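You operate a simulated robot arm through the tools that you are given. There is no shell and no other tool.

The job below is to be done with a simulated robot arm. You get a single attempt, and the scene is never put back.

Task
Unpeg the black jumper, brush its lint off and comb the brush clean.
Fine: both pegs go back in the peg stand first; leave the brush in its stand.

It is judged by the outcome, as a careful person would: the job done as asked, and still so three seconds after it is handed in. It fails if anything else is knocked over, pushed out of place, dropped, spilled or broken.

Robot
A 7-joint arm with a two-finger parallel gripper, fixed in place. Base frame: the origin is at the foot of the arm, x ahead of it, y to its left, z up. Lengths are in mm, angles in degrees, forces in N, time in s.
With the tool pointing down near the work surface it reaches from about 100 to 540 mm from the base axis. Its first joint turns from -166.0 to 166.0 degrees. Payload 1.57 kg.
Tool frame: the origin (TCP) lies between the finger pads and is the grasp point; the fingertips stand 30 mm ahead of it; z points along the fingers, y is the line along which they close. Largest opening 110 mm; finger width 24, thickness 12; the body of the gripper, 48 by 112 mm, starts 78 mm behind the TCP.
Orientation is that of the tool frame in the base frame, as a unit quaternion [x, y, z, w]. With the fingers straight down and closing along the base's y, the tool's x points along the base's -x, its y along +y and its z along -z.

Tools
- The arm moves only by the tool send_rows. Its argument "motion" is a list of rows, each a list of 3 entries, a list of its own where there are three numbers: the shift along the tool's x, y, z in mm, then the turn, a rotation vector about the tool's x, y, z in degrees, then the opening, from 0 (shut) to 1 (fully open). In form: [[[x, y, z], [ax, ay, az], hand], ...]. A call has 1 to 20 rows; each row is the pose to reach, as a shift and turn from the pose commanded when the call began, along the tool's axes at that moment. Each row takes 0.2 s and may step no farther than 50 mm and 8.6 degrees from the row before; otherwise, or with a gripper value out of range, the whole call is refused. A pose out of reach is approached as far as the arm can. The call stops where the force on the tool passes 40 N (or 10 N more than at its start, if that is more) or the arm is blocked; 0.2 s more then pass. The fingers move at their own pace (about 108 mm/s each) and stop on an object; they squeeze with about 37 N. The grip force told is the motor's: it shows also when the fingers shut on nothing. Time passes only in rows, and 0.2 s behind the last, so rows that repeat a pose let the fingers close. The reply holds the time, the measured pose of the TCP, the force on the tool along the base axes, the opening and the grip force, in the units named above and with some noise, with the torque about the TCP (base axes, N m) and any sound that the robot's microphone picked up.
- Cameras (640 x 400 px; columns grow to the right, rows downward): "scene" is fixed at [45.9, -499.3, 1697.2]; the picture's right is [0.60, -0.80, 0.00], its down [-0.64, -0.48, -0.59] and it looks along [0.47, 0.36, -0.80] (base axes); focal length 315 px, centre (320, 200). "wrist" rides on the gripper at [70, 16, -141] in the tool frame; the picture's right is [-0.23, 0.97, 0.00], its down [-0.86, -0.20, -0.48] and it looks along [-0.47, -0.11, 0.88] (tool axes); focal length 222 px, centre (320, 200). There is no depth. A picture from a camera that has moved, and an enlarged one, comes with that camera's place and axes in the base frame and with its lens. The place of the scene camera against the robot may be out by one fixed shift of up to 18 mm in any direction.
- snapshot(camera): a new picture of that camera. It takes no simulated time.
- raise_lower(by): slides the trunk up (or, below 0, down) by that many mm; the arm rides with it, the base frame stays. It gives what a move gives, with no picture.
- inspect(camera, box): a new picture of the part [left, top, right, bottom] of that camera's present view, enlarged. It takes no simulated time.
- close_job(): hands the job in; it is judged then, once.

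Nothing tells you positions but the pictures and the camera data. Unless the task says otherwise, let go and move clear before handing in.

The tools are called after "Request:" as name(argument=value, ...) on one line, values as JSON. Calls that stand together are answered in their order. send_rows: Moves the arm, as the interface text tells. Its arguments: {"type":"object","properties":{"motion":{"type":"array","items":{"type":"array"}}},"required":["motion"]} The other tools are called the same way: raise_lower (by) slides the trunk up or down; snapshot (camera) takes a picture; inspect (camera, box) takes an enlarged picture of a part of a camera's view; close_job () hands the job in.

At the start:

```text
time: 0.0
tcp_pos: [376.5, -331.1, 1371.9]
tcp_rot: [0.0, 1.0, 0.0, -0.001]
force: [0.4, -0.5, 0.5]
torque: [0.0, 0.02, 0.01]
finger_gap: 110.1
grip_force: 0.0
trunk travel left (down, up): [-475.0, 135.0]
```

scene: 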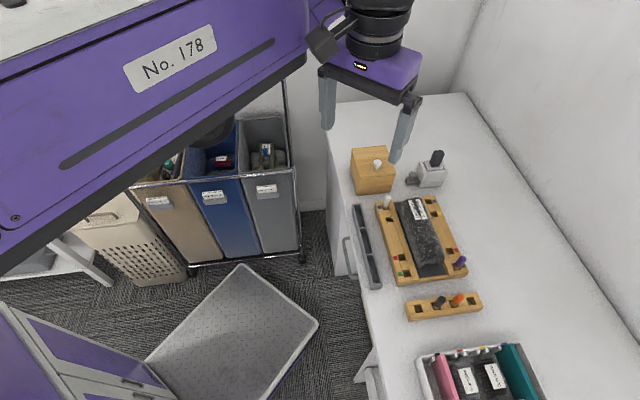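
wrist: 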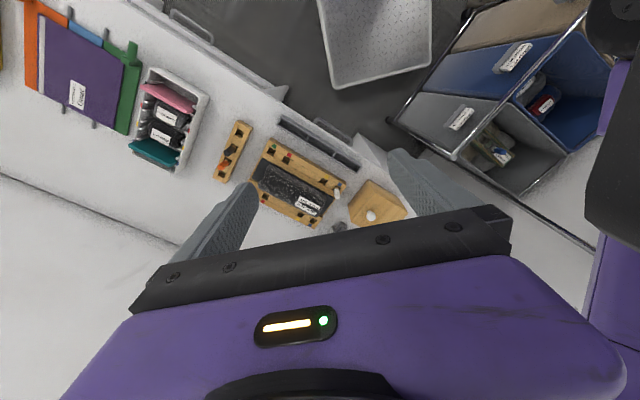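

I see a bench with a wooden board holding a small black jumper, a peg stand, a block with a white knob, and a small grey stand with something in it. I'll look closer before moving anything.

Request:
inspect(camera="scene", box=[340, 130, 500, 230])

Request:
inspect(camera="scene", box=[340, 190, 500, 290])

Request:
inspect(camera="scene", box=[380, 260, 560, 400])

Request:
inspect(camera="wrist", box=[200, 100, 420, 240])

```text
4.00 times, centred on (420, 180) of scene
camera zoom: at [45.9, -499.3, 1697.2], right [0.6, -0.8, 0.0], down [-0.64, -0.48, -0.59], along [0.47, 0.36, -0.8], focal length 1259 px, centre (-80, 280)
```

zoom: 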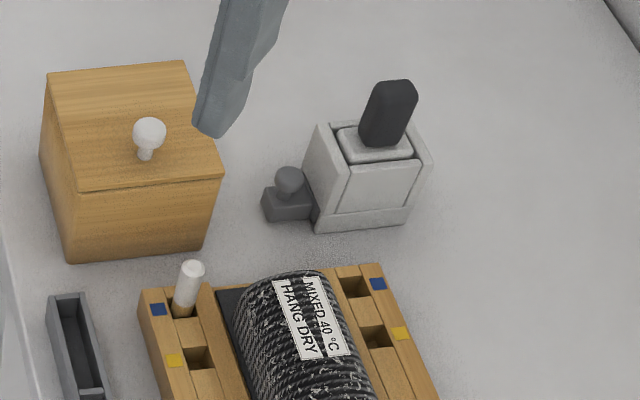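

```text
4.00 times, centred on (420, 240) of scene
camera zoom: at [45.9, -499.3, 1697.2], right [0.6, -0.8, 0.0], down [-0.64, -0.48, -0.59], along [0.47, 0.36, -0.8], focal length 1259 px, centre (-80, 40)
```

zoom: 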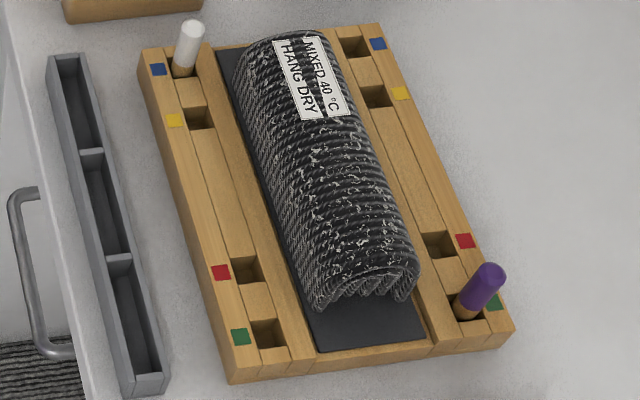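

```text
2.86 times, centred on (470, 330) of scene
camera zoom: at [45.9, -499.3, 1697.2], right [0.6, -0.8, 0.0], down [-0.64, -0.48, -0.59], along [0.47, 0.36, -0.8], focal length 899 px, centre (-109, -171)
```

zoom: 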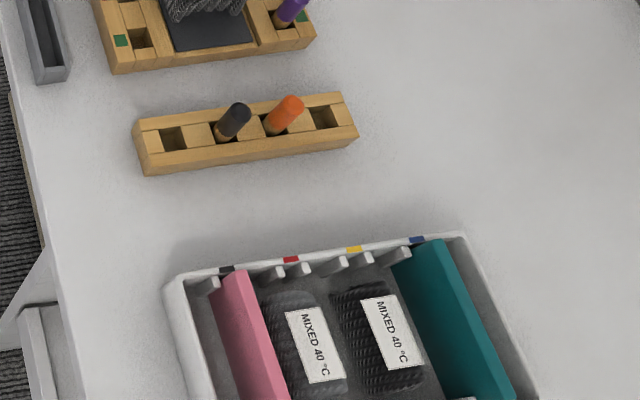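

```text
2.86 times, centred on (310, 170) of wrist
camera zoom: at [308.4, -313.8, 1513.5], right [0.23, 0.97, 0.0], down [0.86, -0.2, 0.48], along [0.47, -0.11, -0.88], focal length 635 px, centre (349, 286)
```

zoom: 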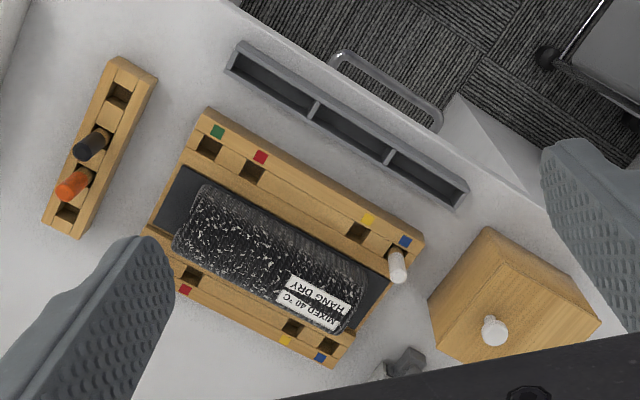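

The bench top seems to be at about z≈960–990, with the jumper board at around x≈550, y≈-450. I'll move the arm up high over the bench to check its reach and see the layout from above.

Request:
send_rows(motion=[[[-40, 0, 0], [0, 0, 0], 1], [[-80, 0, 0], [0, 0, 0], 1], [[-120, 0, 0], [0, 0, 0], 1], [[-120, 0, 0], [0, 0, 0], 1]])

Request:
snapshot(camera="wrist")

Request:
snapshot(camera="scene")

```text
time: 1.0
tcp_pos: [498.1, -330.4, 1374.0]
tcp_rot: [0.0, 1.0, 0.001, 0.0]
force: [0.1, 0.1, 0.5]
torque: [-0.01, 0.04, 0.02]
finger_gap: 110.0
grip_force: 0.1
trunk travel left (down, up): [-475.0, 135.0]
```

```text
taken
camera wrist: at [428.7, -314.0, 1515.1], right [0.23, 0.97, 0.0], down [0.86, -0.2, 0.48], along [0.47, -0.11, -0.88], focal length 222 px, centre (320, 200)
```

wrist: 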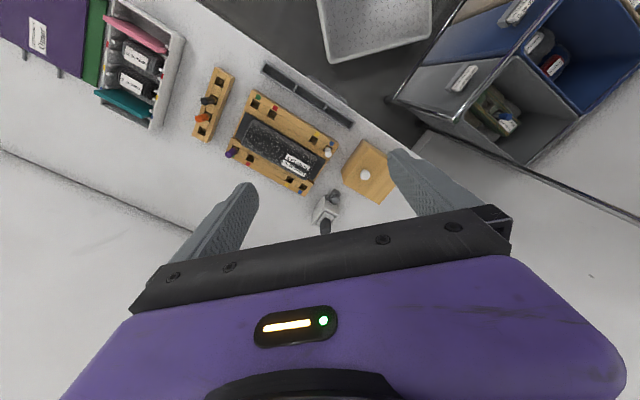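

```text
taken
```

scene: 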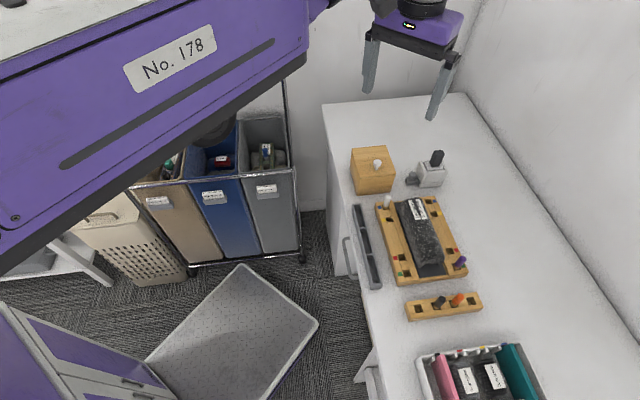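

The arm got to 598 mm from the axis without trouble. The objects look to be 600–800 mm out, so I'll check how far it really reaches while staying at a safe height.

Request:
send_rows(motion=[[[-40, -20, 0], [0, 0, 0], 1], [[-80, -40, 0], [0, 0, 0], 1], [[-120, -60, 0], [0, 0, 0], 1], [[-160, -80, 0], [0, 0, 0], 1], [[-160, -80, 0], [0, 0, 0], 1], [[-160, -80, 0], [0, 0, 0], 1]])

Request:
snapshot(camera="wrist")

Request:
snapshot(camera="scene")

```text
time: 2.4
tcp_pos: [658.5, -407.6, 1371.5]
tcp_rot: [0.0, 1.0, 0.0, 0.0]
force: [0.4, -0.5, -0.3]
torque: [0.05, 0.0, 0.03]
finger_gap: 110.1
grip_force: 0.0
trunk travel left (down, up): [-475.0, 135.0]
```

```text
taken
camera wrist: at [589.4, -391.6, 1512.5], right [0.23, 0.97, 0.0], down [0.86, -0.2, 0.48], along [0.47, -0.11, -0.88], focal length 222 px, centre (320, 200)
```

wrist: 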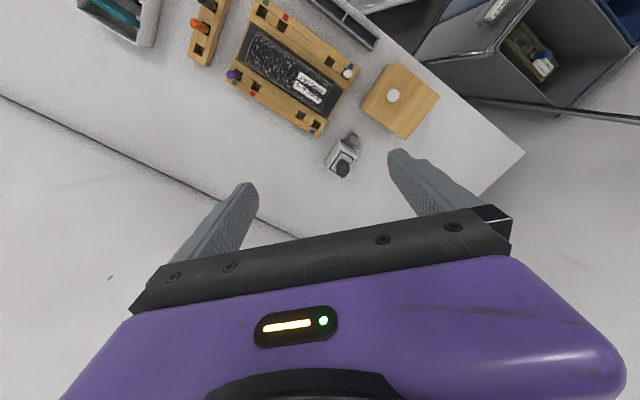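

```text
taken
```

scene: 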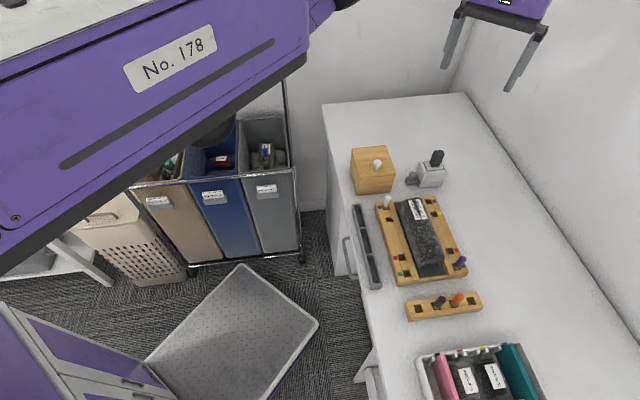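

The arm reaches far enough at this height. I'll zoom in on the objects from here to understand them and measure where they are.

Request:
inspect(camera="wrist", box=[180, 0, 340, 100])

Request:
inspect(camera="wrist", box=[290, 60, 450, 200])

Request:
inspect(camera="scene", box=[390, 130, 470, 200])

```text
4.00 times, centred on (260, 50) of wrist
camera zoom: at [589.4, -391.6, 1512.5], right [0.23, 0.97, 0.0], down [0.86, -0.2, 0.48], along [0.47, -0.11, -0.88], focal length 888 px, centre (560, 800)
```

zoom: 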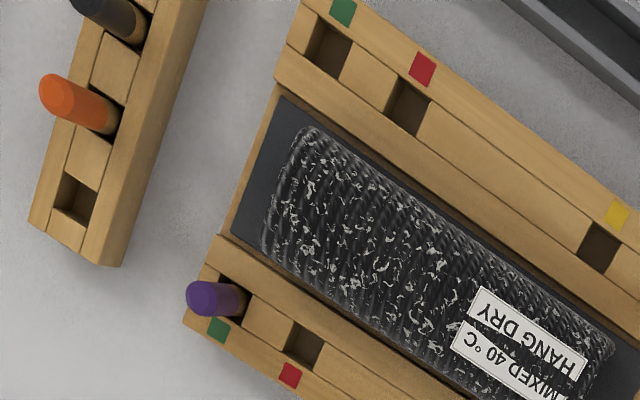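

```text
2.86 times, centred on (370, 130) of wrist
camera zoom: at [589.4, -391.6, 1512.5], right [0.23, 0.97, 0.0], down [0.86, -0.2, 0.48], along [0.47, -0.11, -0.88], focal length 635 px, centre (177, 400)
```

zoom: 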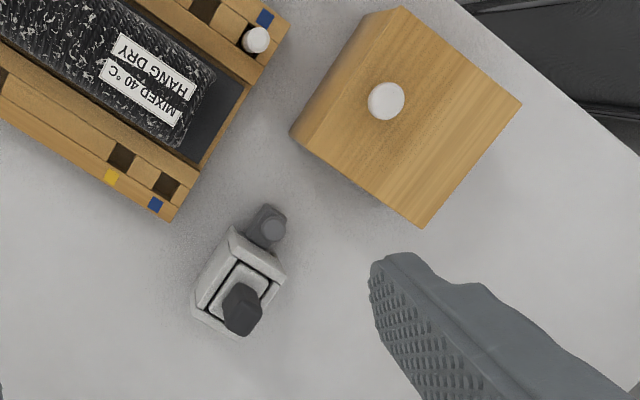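

```text
5.71 times, centred on (430, 165) of scene
camera zoom: at [45.9, -499.3, 1697.2], right [0.6, -0.8, 0.0], down [-0.64, -0.48, -0.59], along [0.47, 0.36, -0.8], focal length 1799 px, centre (-309, 400)
```

zoom: 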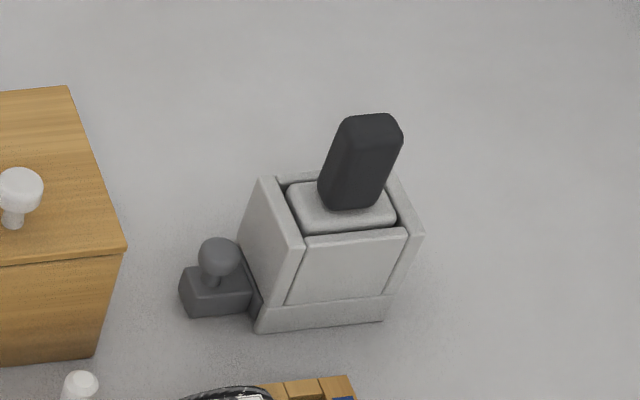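

The brush stands in a grey stand with a small dark block beside it. I haven't found a comb yet, so I'll look at the rest of the bench.

Request:
inspect(camera="scene", box=[340, 195, 400, 295])

Request:
send_rows(motion=[[[40, -20, 0], [0, 0, 0], 1], [[80, -40, 0], [0, 0, 0], 1], [[120, -60, 0], [0, 0, 0], 1], [[160, -90, 0], [0, 0, 0], 1], [[200, -120, 0], [0, 0, 0], 1], [[240, -150, 0], [0, 0, 0], 1], [[280, -180, 0], [0, 0, 0], 1], [[280, -180, 0], [0, 0, 0], 1]])

Request:
snapshot(camera="wrist")

Request:
snapshot(camera="scene")

```text
4.00 times, centred on (370, 245) of scene
camera zoom: at [45.9, -499.3, 1697.2], right [0.6, -0.8, 0.0], down [-0.64, -0.48, -0.59], along [0.47, 0.36, -0.8], focal length 1259 px, centre (120, 20)
```

zoom: 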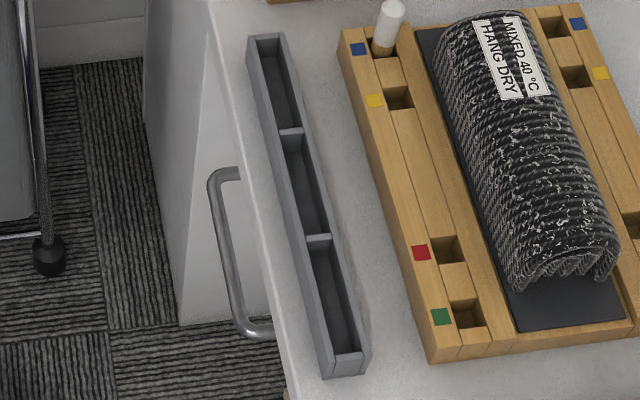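

```text
time: 4.2
tcp_pos: [378.8, -589.1, 1371.8]
tcp_rot: [0.0, 1.0, -0.001, 0.0]
force: [-0.4, 0.5, 1.1]
torque: [-0.04, 0.02, 0.02]
finger_gap: 110.0
grip_force: 0.1
trunk travel left (down, up): [-475.0, 135.0]
```

```text
taken
camera wrist: at [311.2, -571.6, 1512.9], right [0.23, 0.97, 0.0], down [0.86, -0.2, 0.48], along [0.47, -0.11, -0.88], focal length 222 px, centre (320, 200)
```

wrist: 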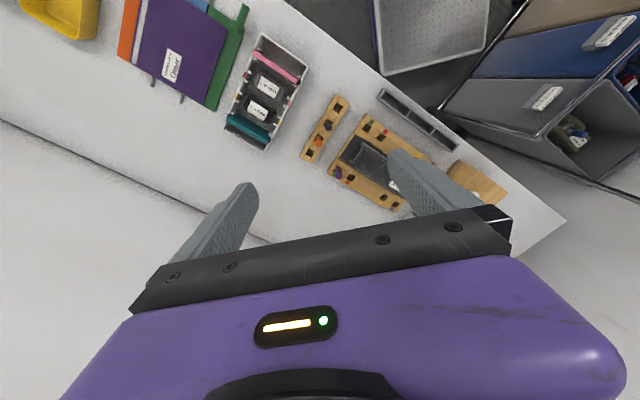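

```text
taken
```

scene: 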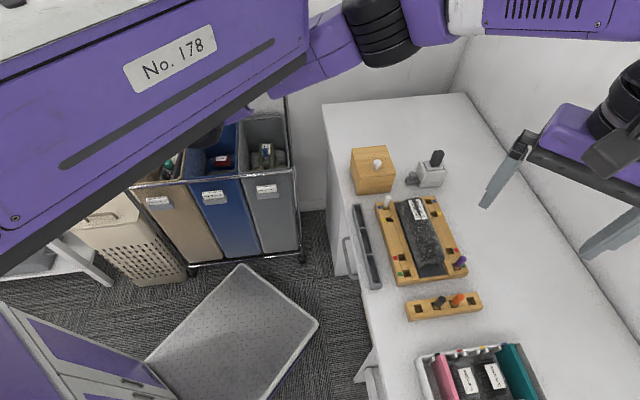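

Request:
inspect(camera="wrist", box=[220, 20, 320, 160])

Request:
inspect(camera="wrist", box=[0, 0, 260, 120])

Request:
inspect(camera="scene", box=[320, 90, 500, 200])

```text
2.86 times, centred on (270, 90) of wrist
camera zoom: at [311.2, -571.6, 1512.9], right [0.23, 0.97, 0.0], down [0.86, -0.2, 0.48], along [0.47, -0.11, -0.88], focal length 635 px, centre (463, 514)
```

zoom: 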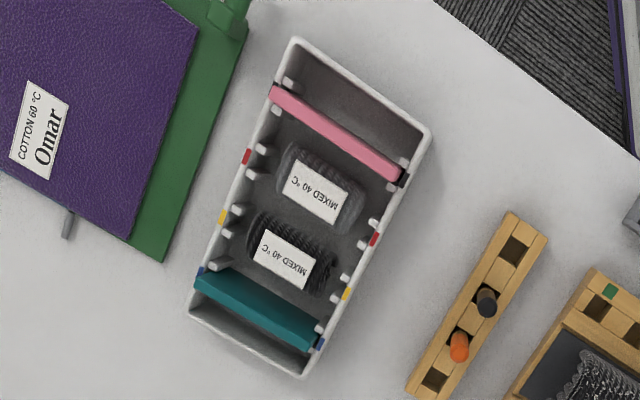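

```text
2.46 times, centred on (130, 60) of wrist
camera zoom: at [311.2, -571.6, 1512.9], right [0.23, 0.97, 0.0], down [0.86, -0.2, 0.48], along [0.47, -0.11, -0.88], focal length 547 px, centre (788, 545)
```

zoom: 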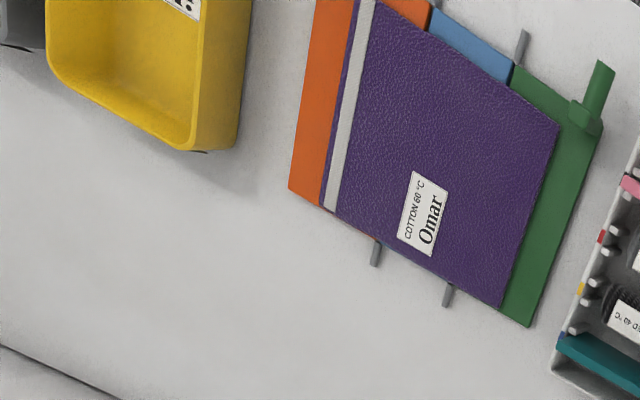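

```text
3.56 times, centred on (410, 145) of scene
camera zoom: at [45.9, -499.3, 1697.2], right [0.6, -0.8, 0.0], down [-0.64, -0.48, -0.59], along [0.47, 0.36, -0.8], focal length 1119 px, centre (0, 396)
```

zoom: 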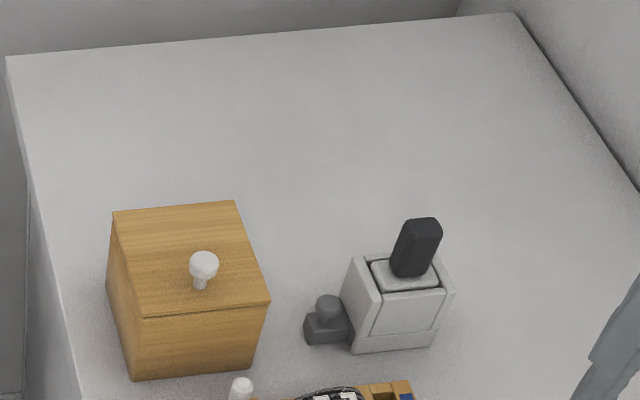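

Other workstations share this bench, and none of them shows a loose comb. The brush station (the stand plus the dark knobbed slider) is the likely place for it. I'll move over the jumper area and lower the trunk for a closer look.

Request:
send_rows(motion=[[[-40, 20, 0], [0, 0, 0], 1], [[-80, 45, 0], [0, 0, 0], 1], [[-120, 70, 0], [0, 0, 0], 1], [[-160, 95, 0], [0, 0, 0], 1], [[-200, 120, 0], [0, 0, 0], 1], [[-240, 150, 0], [0, 0, 0], 1], [[-280, 180, 0], [0, 0, 0], 1], [[-280, 180, 0], [0, 0, 0], 1]])

Request:
raise_lower(by=-150)

Request:
snapshot(camera="wrist")

Request:
snapshot(camera="scene")

```text
time: 6.0
tcp_pos: [657.7, -409.2, 1373.7]
tcp_rot: [0.0, 1.0, -0.001, 0.0]
force: [-0.6, 0.9, 0.9]
torque: [0.03, 0.01, 0.0]
finger_gap: 110.0
grip_force: 0.0
trunk travel left (down, up): [-475.0, 135.0]
```

```text
time: 7.8
tcp_pos: [657.4, -409.1, 1223.7]
tcp_rot: [0.0, 1.0, 0.0, 0.0]
force: [-0.3, -0.3, -0.1]
torque: [0.0, 0.0, -0.01]
finger_gap: 110.1
grip_force: 0.0
trunk travel left (down, up): [-325.0, 285.0]
```

```text
taken
camera wrist: at [588.1, -393.1, 1364.2], right [0.23, 0.97, 0.0], down [0.86, -0.2, 0.48], along [0.47, -0.11, -0.88], focal length 222 px, centre (320, 200)
```

wrist: 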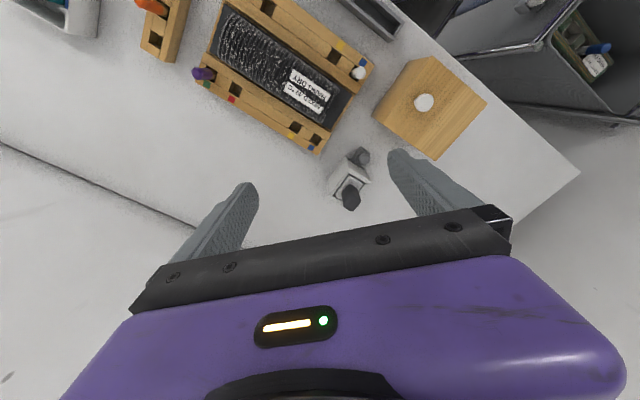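

```text
taken
```

scene: 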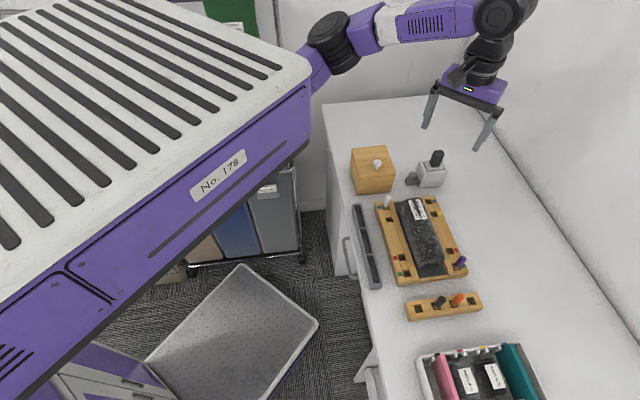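

Lowering the trunk works, and the arm stays clear of everything. I'll lower a bit more and look at the brush station up close.

Request:
raise_lower(by=-100)

Request:
snapshot(camera="wrist")

Request:
inspect(camera="wrist", box=[290, 60, 450, 230])

Request:
snapshot(camera="scene")

```text
time: 9.1
tcp_pos: [656.8, -409.5, 1123.7]
tcp_rot: [0.0, 1.0, 0.0, 0.001]
force: [-0.7, 0.4, -0.6]
torque: [-0.01, 0.0, 0.02]
finger_gap: 110.2
grip_force: 0.1
trunk travel left (down, up): [-225.0, 385.0]
```

```text
taken
camera wrist: at [588.1, -393.1, 1264.2], right [0.23, 0.97, 0.0], down [0.86, -0.2, 0.48], along [0.47, -0.11, -0.88], focal length 222 px, centre (320, 200)
```

wrist: 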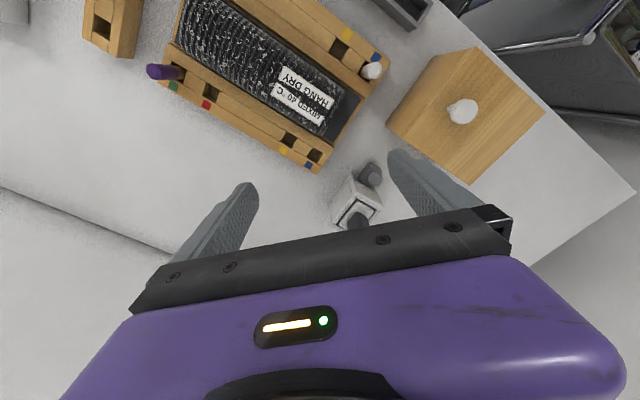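

```text
2.35 times, centred on (370, 145) of wrist
camera zoom: at [588.1, -393.1, 1264.2], right [0.23, 0.97, 0.0], down [0.86, -0.2, 0.48], along [0.47, -0.11, -0.88], focal length 523 px, centre (202, 329)
```

zoom: 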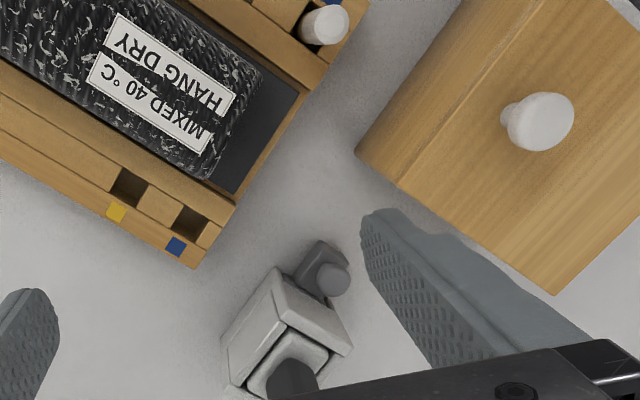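

```text
taken
```

scene: 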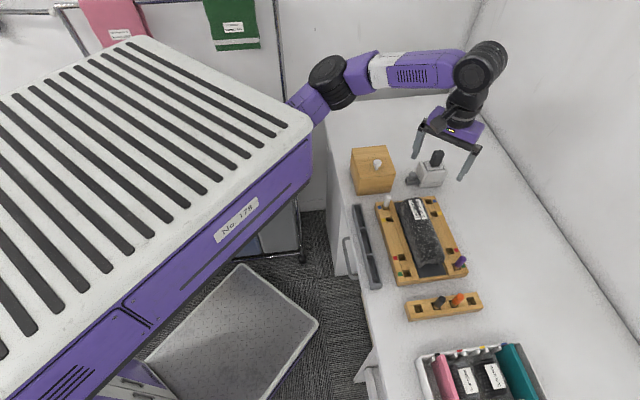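

I'll move out over the brush station, with the fingertips about 90 mm above the brush, to see the stand and the knobbed piece properly.

Request:
send_rows(motion=[[[-30, 5, 0], [0, 0, 0], 1], [[-60, 10, 0], [0, 0, 0], 1], [[-90, 15, 0], [0, 0, 0], 1], [[-110, 20, 0], [0, 0, 0], 1], [[-110, 20, 0], [0, 0, 0], 1]])

Request:
snapshot(camera="wrist")

Request:
inspect(camera="wrist", box=[260, 60, 420, 200])

```text
time: 10.3
tcp_pos: [767.0, -388.0, 1121.6]
tcp_rot: [0.0, 1.0, 0.0, 0.0]
force: [0.4, 0.3, -0.7]
torque: [0.01, 0.04, 0.0]
finger_gap: 110.1
grip_force: 0.1
trunk travel left (down, up): [-225.0, 385.0]
```

```text
taken
camera wrist: at [698.0, -371.5, 1264.2], right [0.23, 0.97, 0.0], down [0.85, -0.2, 0.48], along [0.47, -0.11, -0.88], focal length 222 px, centre (320, 200)
```

wrist: 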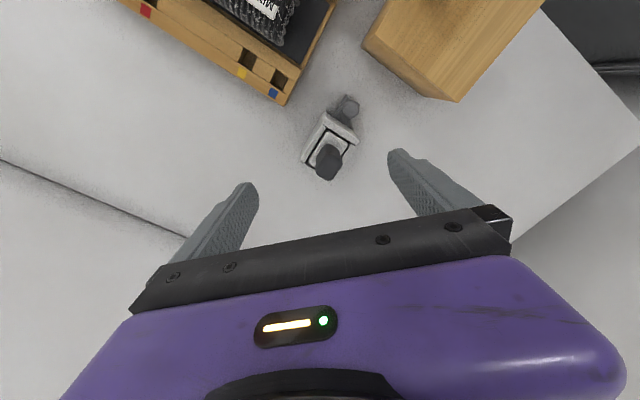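

```text
2.86 times, centred on (340, 130) of wrist
camera zoom: at [698.0, -371.5, 1264.2], right [0.23, 0.97, 0.0], down [0.85, -0.2, 0.48], along [0.47, -0.11, -0.88], focal length 635 px, centre (263, 400)
```

zoom: 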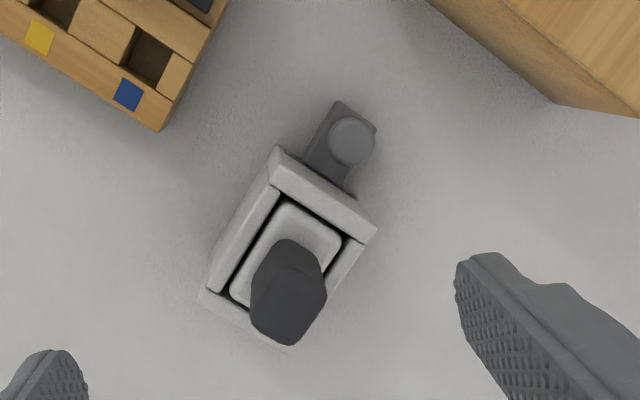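

The brush has an upright handle and sits head-down in its stand. A knobbed slider sticks out of the front of the stand, and it is probably the comb. The bench is turned 45° to the base, so I'll turn the tool to line up with it.

Request:
send_rows(motion=[[[0, 0, 0], [0, 0, 7.5], 1], [[0, 0, 0], [0, 0, 15], 1], [[0, 0, 0], [0, 0, 22.5], 1], [[0, 0, 0], [0, 0, 30], 1], [[0, 0, 0], [0, 0, 37.5], 1], [[0, 0, 0], [0, 0, 45], 1], [[0, 0, 0], [0, 0, 45], 1]])

Request:
snapshot(camera="wrist")

Request:
inspect(camera="wrist", box=[240, 60, 400, 200])

Request:
snapshot(camera="scene")

```text
time: 11.9
tcp_pos: [767.2, -389.9, 1122.1]
tcp_rot: [0.384, 0.923, 0.0, 0.0]
force: [0.4, -0.1, -0.2]
torque: [-0.03, -0.01, -0.02]
finger_gap: 109.9
grip_force: 0.2
trunk travel left (down, up): [-225.0, 385.0]
```

```text
taken
camera wrist: at [730.2, -328.4, 1263.9], right [0.85, 0.53, 0.0], down [0.46, -0.75, 0.48], along [0.25, -0.41, -0.88], focal length 222 px, centre (320, 200)
```

wrist: 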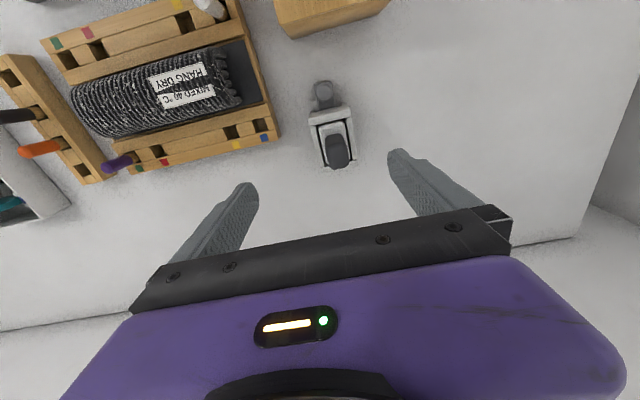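

```text
2.86 times, centred on (320, 130) of wrist
camera zoom: at [730.2, -328.4, 1263.9], right [0.85, 0.53, 0.0], down [0.46, -0.75, 0.48], along [0.25, -0.41, -0.88], focal length 635 px, centre (320, 400)
```

zoom: 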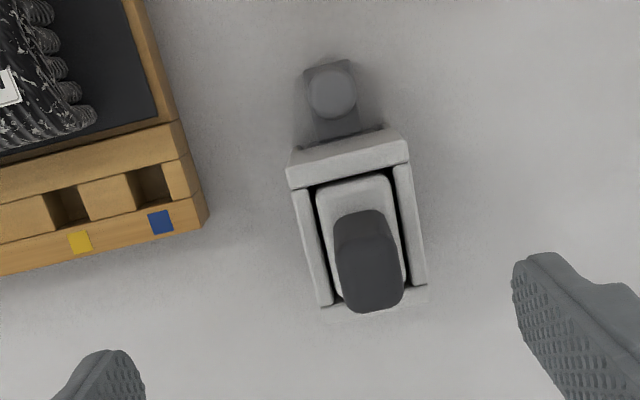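

```text
taken
```

scene: 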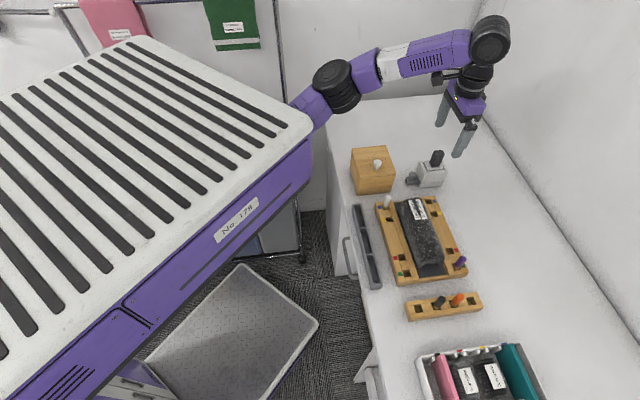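

The bench axes line up with the tool now. I have the board top at z≈929, and the white peg at about 186 mm along the bench and 654 mm deep. I'll move over the white peg with the fingers half open.

Request:
send_rows(motion=[[[33, -16, 0], [0, 0, 0], 0.5], [[66, -32, 0], [0, 0, 0], 0.5], [[99, -48, 0], [0, 0, 0], 0.5], [[132, -65, 0], [0, 0, 0], 0.5], [[164.2, -80.8, 0], [0, 0, 0], 0.5], [[164.2, -80.8, 30], [0, 0, 0], 0.5], [[164.2, -80.8, 60], [0, 0, 0], 0.5], [[164.2, -80.8, 60], [0, 0, 0], 0.5]])

Request:
snapshot(camera="wrist")

Request:
inspect(camera="wrist", box=[240, 80, 400, 200])

```text
time: 13.7
tcp_pos: [593.0, -330.3, 1062.4]
tcp_rot: [0.383, 0.924, 0.001, 0.0]
force: [0.3, -0.1, -0.4]
torque: [-0.01, 0.01, 0.03]
finger_gap: 55.0
grip_force: 0.1
trunk travel left (down, up): [-225.0, 385.0]
```

```text
taken
camera wrist: at [556.7, -269.8, 1203.9], right [0.85, 0.53, 0.0], down [0.46, -0.75, 0.48], along [0.25, -0.41, -0.88], focal length 222 px, centre (320, 200)
```

wrist: 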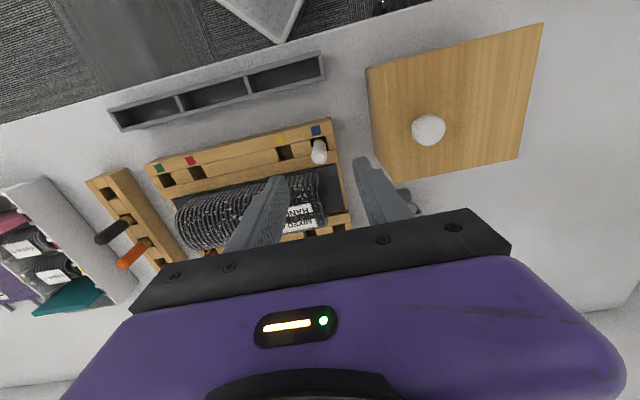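

```text
3.33 times, centred on (320, 140) of wrist
camera zoom: at [556.7, -269.8, 1203.9], right [0.85, 0.53, 0.0], down [0.46, -0.75, 0.48], along [0.25, -0.41, -0.88], focal length 740 px, centre (320, 400)
```

zoom: 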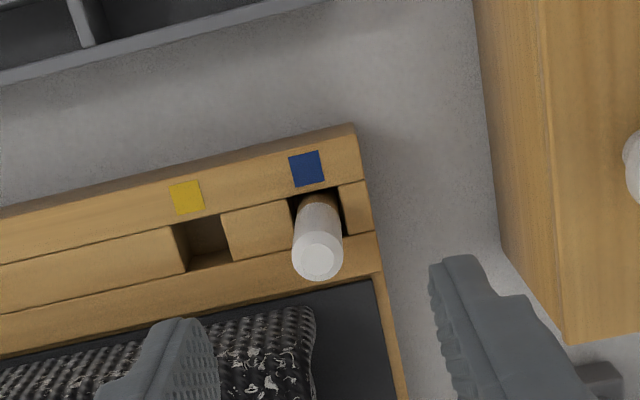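

The peg sits at about a=185.5, d=653, which matches where the tool is now. I'll descend around it with the fingertips stopping above the board, and check before closing.

Request:
send_rows(motion=[[[0, 0, 25], [0, 0, 0], 0.5], [[0, 0, 50], [0, 0, 0], 0.5], [[0, 0, 75], [0, 0, 0], 0.5], [[0, 0, 92], [0, 0, 0], 0.5], [[0, 0, 92], [0, 0, 0], 0.5]])

Request:
snapshot(camera="wrist")

Request:
inspect(camera="wrist", box=[240, 80, 400, 200])

Request:
inspect(camera="scene", box=[350, 140, 480, 220])

```text
time: 14.9
tcp_pos: [593.1, -329.9, 969.2]
tcp_rot: [0.382, 0.924, 0.0, 0.0]
force: [0.3, 0.2, -0.2]
torque: [0.01, 0.0, -0.04]
finger_gap: 54.9
grip_force: 0.2
trunk travel left (down, up): [-225.0, 385.0]
```

```text
taken
camera wrist: at [556.9, -268.7, 1110.6], right [0.85, 0.53, 0.0], down [0.46, -0.75, 0.48], along [0.25, -0.41, -0.88], focal length 222 px, centre (320, 200)
```

wrist: 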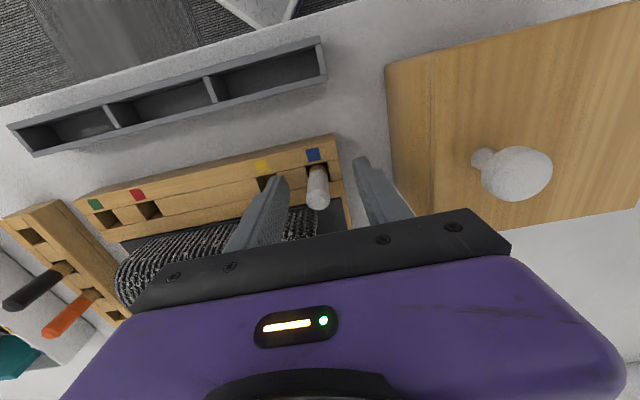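

```text
3.33 times, centred on (320, 140) of wrist
camera zoom: at [556.9, -268.7, 1110.6], right [0.85, 0.53, 0.0], down [0.46, -0.75, 0.48], along [0.25, -0.41, -0.88], focal length 740 px, centre (320, 400)
```

zoom: 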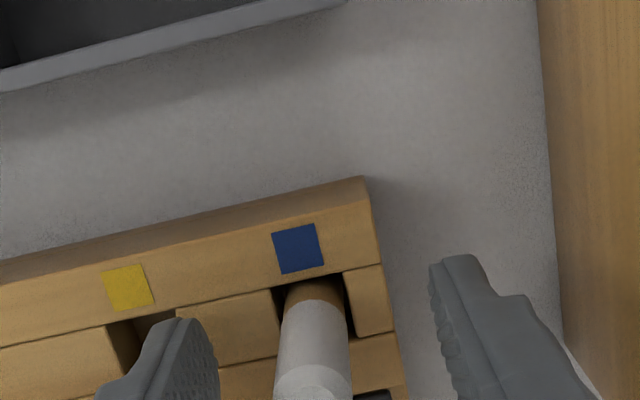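

```text
4.92 times, centred on (415, 180) of scene
camera zoom: at [45.9, -499.3, 1697.2], right [0.6, -0.8, 0.0], down [-0.64, -0.48, -0.59], along [0.47, 0.36, -0.8], focal length 1550 px, centre (-148, 298)
```

zoom: 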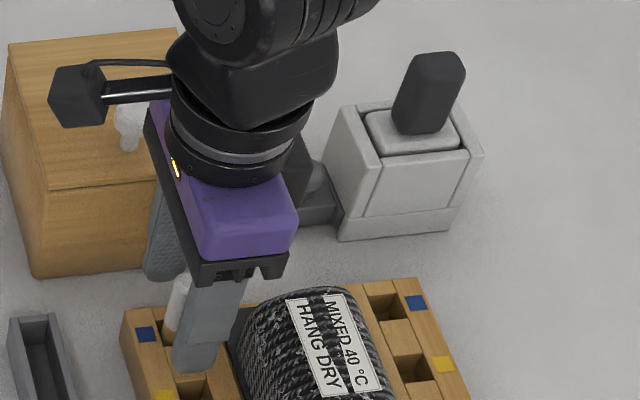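

The peg is centred between the fingers and they are clear of the board. Closing on it now.

Request:
send_rows(motion=[[[0, 0, 0], [0, 0, 0], 0], [[0, 0, 0], [0, 0, 0], 0], [[0, 0, 0], [0, 0, 0], 0], [[0, 0, 0], [0, 0, 0], 0]])

Request:
inspect(camera="wrist", box=[240, 80, 400, 200])

```text
time: 15.9
tcp_pos: [594.0, -330.7, 970.7]
tcp_rot: [0.383, 0.924, 0.0, 0.0]
force: [-0.3, -0.1, -0.6]
torque: [0.04, -0.01, -0.02]
finger_gap: 12.8
grip_force: 29.8
trunk travel left (down, up): [-225.0, 385.0]
```

```text
3.33 times, centred on (320, 140) of wrist
camera zoom: at [556.9, -268.8, 1111.0], right [0.85, 0.53, 0.0], down [0.46, -0.75, 0.48], along [0.25, -0.41, -0.88], focal length 740 px, centre (320, 400)
```

zoom: 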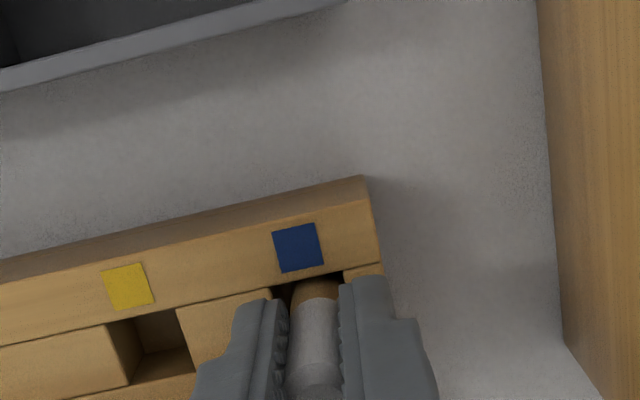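

The fingers have the peg (12.8 mm across). Lifting it gently straight up.

Request:
send_rows(motion=[[[0, 0, -5], [0, 0, 0], 0], [[0, 0, -12], [0, 0, 0], 0], [[0, 0, -20], [0, 0, 0], 0], [[0, 0, -30], [0, 0, 0], 0], [[0, 0, -45], [0, 0, 0], 0], [[0, 0, -60], [0, 0, 0], 0], [[0, 0, -80], [0, 0, 0], 0], [[0, 0, -90], [0, 0, 0], 0]])

Request:
snapshot(camera="wrist")

Request:
snapshot(camera="scene")

```text
time: 17.7
tcp_pos: [594.1, -331.6, 1060.2]
tcp_rot: [0.383, 0.924, 0.0, 0.0]
force: [0.1, -0.5, 0.2]
torque: [-0.01, -0.01, 0.0]
finger_gap: 14.3
grip_force: 30.4
trunk travel left (down, up): [-225.0, 385.0]
```

```text
taken
camera wrist: at [556.8, -270.3, 1202.5], right [0.85, 0.53, 0.0], down [0.46, -0.75, 0.48], along [0.25, -0.41, -0.88], focal length 222 px, centre (320, 200)
```

wrist: 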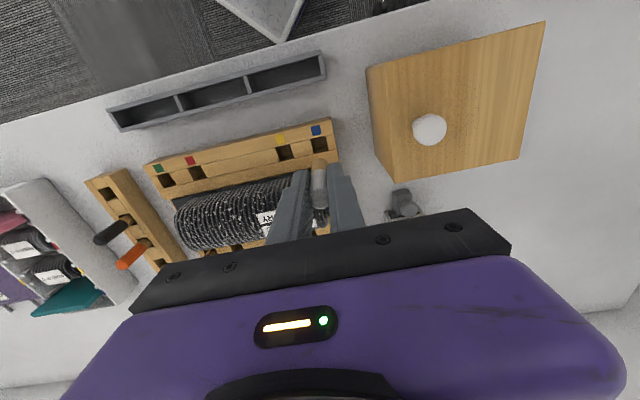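

```text
taken
```

scene: 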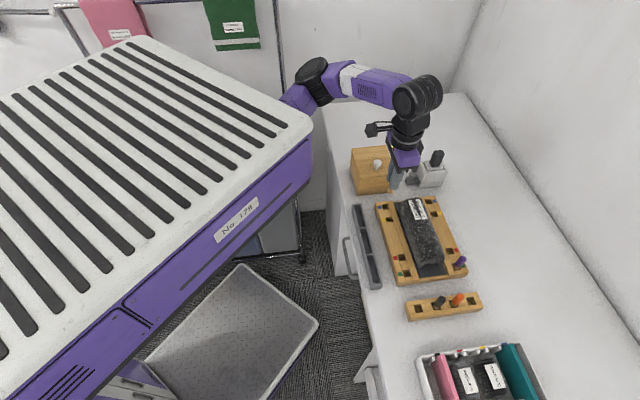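

The peg is out and the board hasn't moved. I'll check how the peg hangs in the fingers, then carry it to the stand's front hole.

Request:
inspect(camera="wrist", box=[270, 110, 370, 220])

Request:
inspect(camera="scene", box=[370, 130, 450, 210])

Request:
inspect(camera="wrist", box=[70, 150, 230, 290])

```text
3.64 times, centred on (320, 165) of wrist
camera zoom: at [556.8, -270.3, 1202.5], right [0.85, 0.53, 0.0], down [0.46, -0.75, 0.48], along [0.25, -0.41, -0.88], focal length 808 px, centre (320, 327)
```

zoom: 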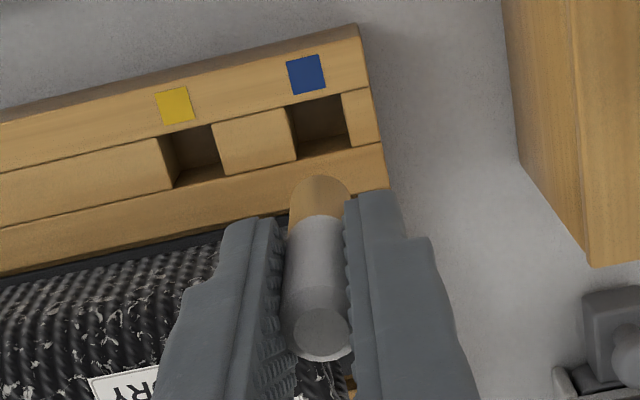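

```text
5.00 times, centred on (410, 170) of scene
camera zoom: at [45.9, -499.3, 1697.2], right [0.6, -0.8, 0.0], down [-0.64, -0.48, -0.59], along [0.47, 0.36, -0.8], focal length 1574 px, centre (-130, 350)
```

zoom: 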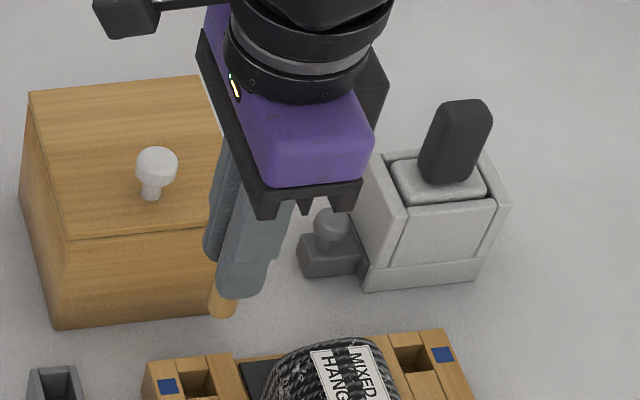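

```text
2.86 times, centred on (150, 220) of wrist
camera zoom: at [556.8, -270.3, 1202.5], right [0.85, 0.53, 0.0], down [0.46, -0.75, 0.48], along [0.25, -0.41, -0.88], focal length 635 px, centre (806, 143)
```

zoom: 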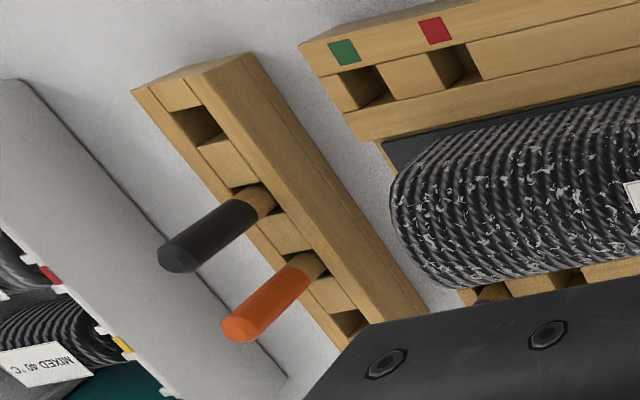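

The peg hangs straight, with its wooden end below the fingertips. Moving along the bench to above the stand's empty front hole.

Request:
send_rows(motion=[[[0, -30, 0], [0, 0, 0], 0], [[0, -70, 0], [0, 0, 0], 0], [[0, -110, 0], [0, 0, 0], 0], [[0, -150, 0], [0, 0, 0], 0], [[0, -190, 0], [0, 0, 0], 0], [[0, -230, 0], [0, 0, 0], 0], [[0, -270, 0], [0, 0, 0], 0], [[0, -300, 0], [0, 0, 0], 0], [[0, -300, 0], [0, 0, 0], 0]])

Request:
snapshot(camera="wrist")

Request:
inspect(camera="wrist", box=[250, 80, 400, 200])

Request:
snapshot(camera="scene")

```text
time: 19.7
tcp_pos: [379.1, -545.4, 1062.0]
tcp_rot: [0.383, 0.924, 0.0, 0.001]
force: [0.1, 0.6, -0.5]
torque: [0.0, -0.01, 0.01]
finger_gap: 14.0
grip_force: 29.8
trunk travel left (down, up): [-225.0, 385.0]
```

```text
taken
camera wrist: at [342.4, -483.6, 1202.4], right [0.85, 0.53, 0.0], down [0.46, -0.75, 0.48], along [0.25, -0.41, -0.88], focal length 222 px, centre (320, 200)
```

wrist: 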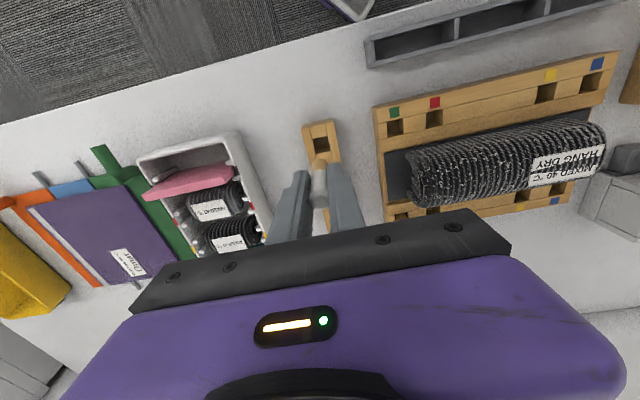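

```text
3.33 times, centred on (325, 140) of wrist
camera zoom: at [342.4, -483.6, 1202.4], right [0.85, 0.53, 0.0], down [0.46, -0.75, 0.48], along [0.25, -0.41, -0.88], focal length 740 px, centre (303, 400)
```

zoom: 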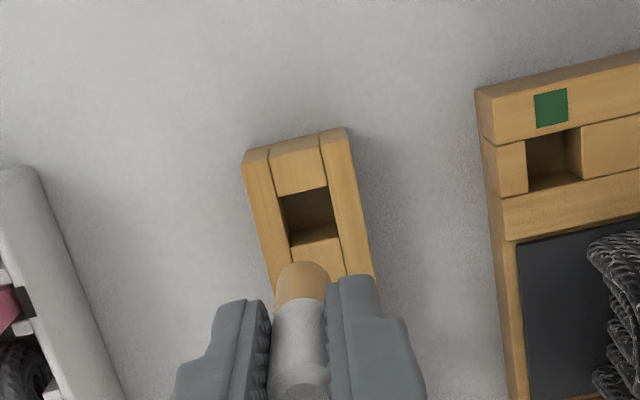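

```text
taken
```

scene: 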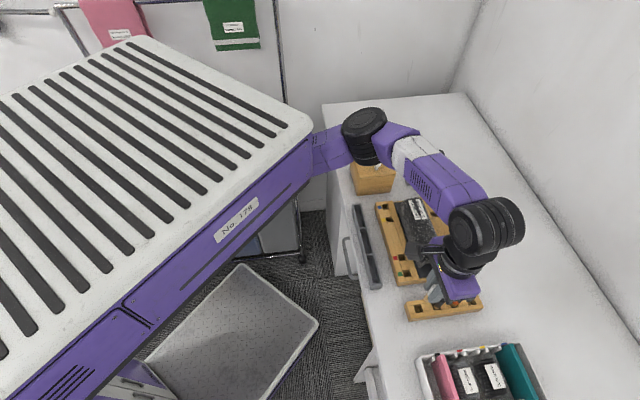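

The stand hole is at about a=-114, d=655. I'll zoom in on the peg to see exactly how it sits in the fingers before I insert it.

Request:
inspect(camera="wrist", box=[290, 120, 350, 220])

Request:
inspect(camera="scene", box=[390, 260, 500, 330])

```text
4.00 times, centred on (320, 170) of wrist
camera zoom: at [342.4, -483.6, 1202.4], right [0.85, 0.53, 0.0], down [0.46, -0.75, 0.48], along [0.25, -0.41, -0.88], focal length 888 px, centre (320, 320)
```

zoom: 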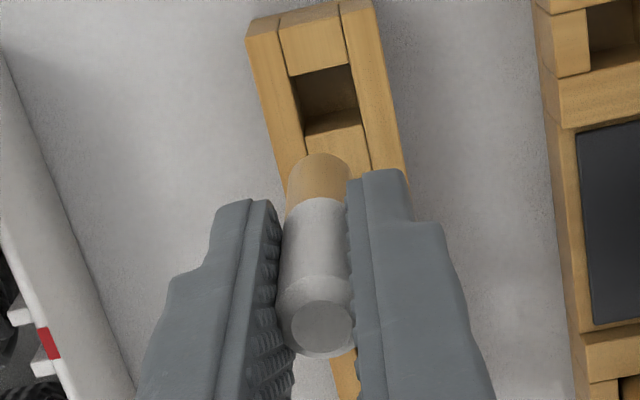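

```text
5.71 times, centred on (445, 295) of scene
camera zoom: at [45.9, -499.3, 1697.2], right [0.6, -0.8, 0.0], down [-0.64, -0.48, -0.59], along [0.47, 0.36, -0.8], focal length 1799 px, centre (-394, -343)
```

zoom: 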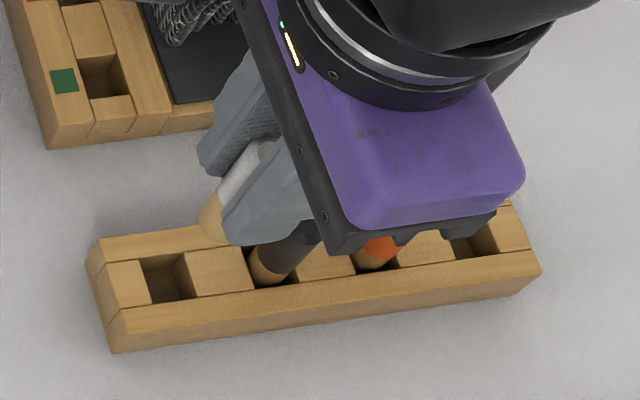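

The peg is about 80 mm long and grips straight, so it should bottom out at roughly the same tool height as before. I'll lower it until its tip is just above the stand and check the alignment.

Request:
send_rows(motion=[[[0, 0, 20], [0, 0, 0], 0], [[0, 0, 40], [0, 0, 0], 0], [[0, 0, 50], [0, 0, 0], 0], [[0, 0, 50], [0, 0, 0], 0]])

Request:
inspect(camera="wrist", box=[260, 100, 380, 220])

Request:
inspect(camera="scene", box=[390, 260, 500, 330])

```text
time: 20.7
tcp_pos: [380.6, -543.6, 1010.8]
tcp_rot: [0.382, 0.924, -0.001, 0.0]
force: [0.0, -0.5, 0.5]
torque: [0.0, 0.01, 0.06]
finger_gap: 14.1
grip_force: 30.4
trunk travel left (down, up): [-225.0, 385.0]
```

```text
3.33 times, centred on (320, 160) of wrist
camera zoom: at [343.6, -482.2, 1151.6], right [0.85, 0.53, 0.0], down [0.46, -0.75, 0.48], along [0.25, -0.41, -0.88], focal length 740 px, centre (320, 333)
```

zoom: 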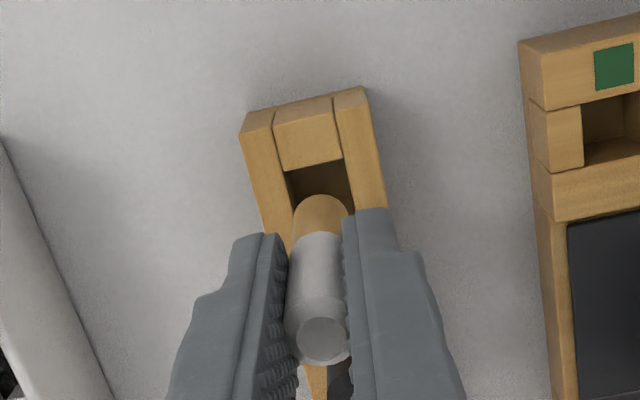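

```text
5.71 times, centred on (445, 295) of scene
camera zoom: at [45.9, -499.3, 1697.2], right [0.6, -0.8, 0.0], down [-0.64, -0.48, -0.59], along [0.47, 0.36, -0.8], focal length 1799 px, centre (-394, -343)
```

zoom: 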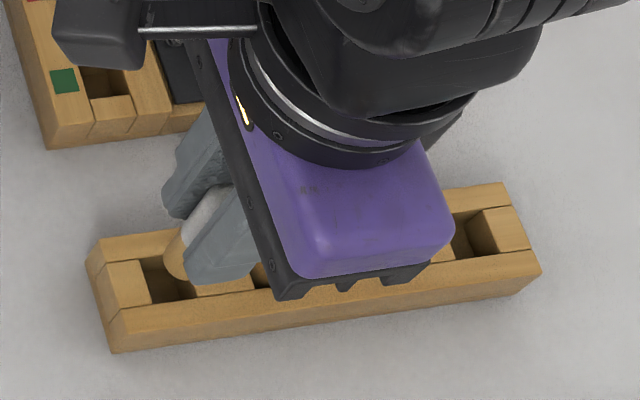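

The peg tip lines up with the hole (centre a≈-114, d≈654). Lowering it in gently.

Request:
send_rows(motion=[[[0, 0, 6], [0, 0, 0], 0], [[0, 0, 12], [0, 0, 0], 0], [[0, 0, 18], [0, 0, 0], 0], [[0, 0, 24], [0, 0, 0], 0], [[0, 0, 30], [0, 0, 0], 0], [[0, 0, 36], [0, 0, 0], 0]])

Request:
inspect(camera="wrist", box=[260, 100, 380, 220])

Request:
inspect(camera="scene", box=[390, 260, 500, 330])

```text
time: 22.1
tcp_pos: [381.2, -542.7, 974.0]
tcp_rot: [0.383, 0.924, 0.0, 0.0]
force: [0.5, -0.2, 0.1]
torque: [0.01, -0.02, -0.01]
finger_gap: 14.1
grip_force: 30.3
trunk travel left (down, up): [-225.0, 385.0]
```

```text
3.33 times, centred on (320, 160) of wrist
camera zoom: at [344.5, -481.9, 1116.1], right [0.85, 0.53, 0.0], down [0.46, -0.75, 0.48], along [0.25, -0.41, -0.88], focal length 740 px, centre (320, 333)
```

zoom: 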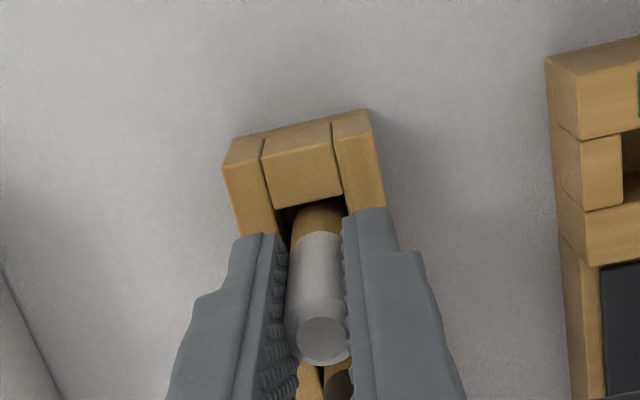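

```text
5.71 times, centred on (445, 295) of scene
camera zoom: at [45.9, -499.3, 1697.2], right [0.6, -0.8, 0.0], down [-0.64, -0.48, -0.59], along [0.47, 0.36, -0.8], focal length 1799 px, centre (-394, -343)
```

zoom: 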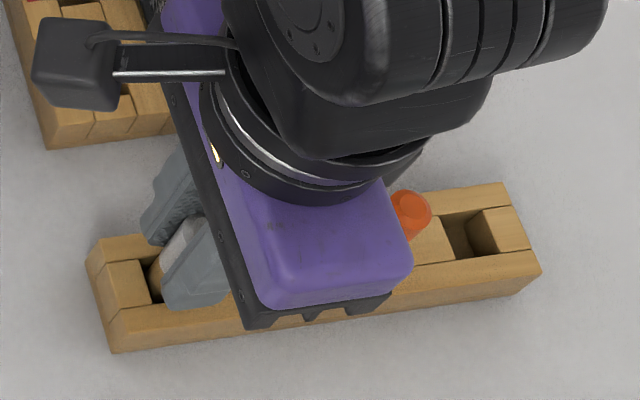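

The peg is in the hole. Lowering a few millimetres more to seat it, then opening.

Request:
send_rows(motion=[[[0, 0, 1.5], [0, 0, 0], 0], [[0, 0, 3], [0, 0, 0], 0], [[0, 0, 4], [0, 0, 0], 0]])

```text
time: 22.9
tcp_pos: [382.9, -543.3, 971.7]
tcp_rot: [0.382, 0.924, 0.0, 0.0]
force: [-0.2, 0.2, 0.8]
torque: [0.0, 0.0, -0.03]
finger_gap: 14.3
grip_force: 30.2
trunk travel left (down, up): [-225.0, 385.0]
```

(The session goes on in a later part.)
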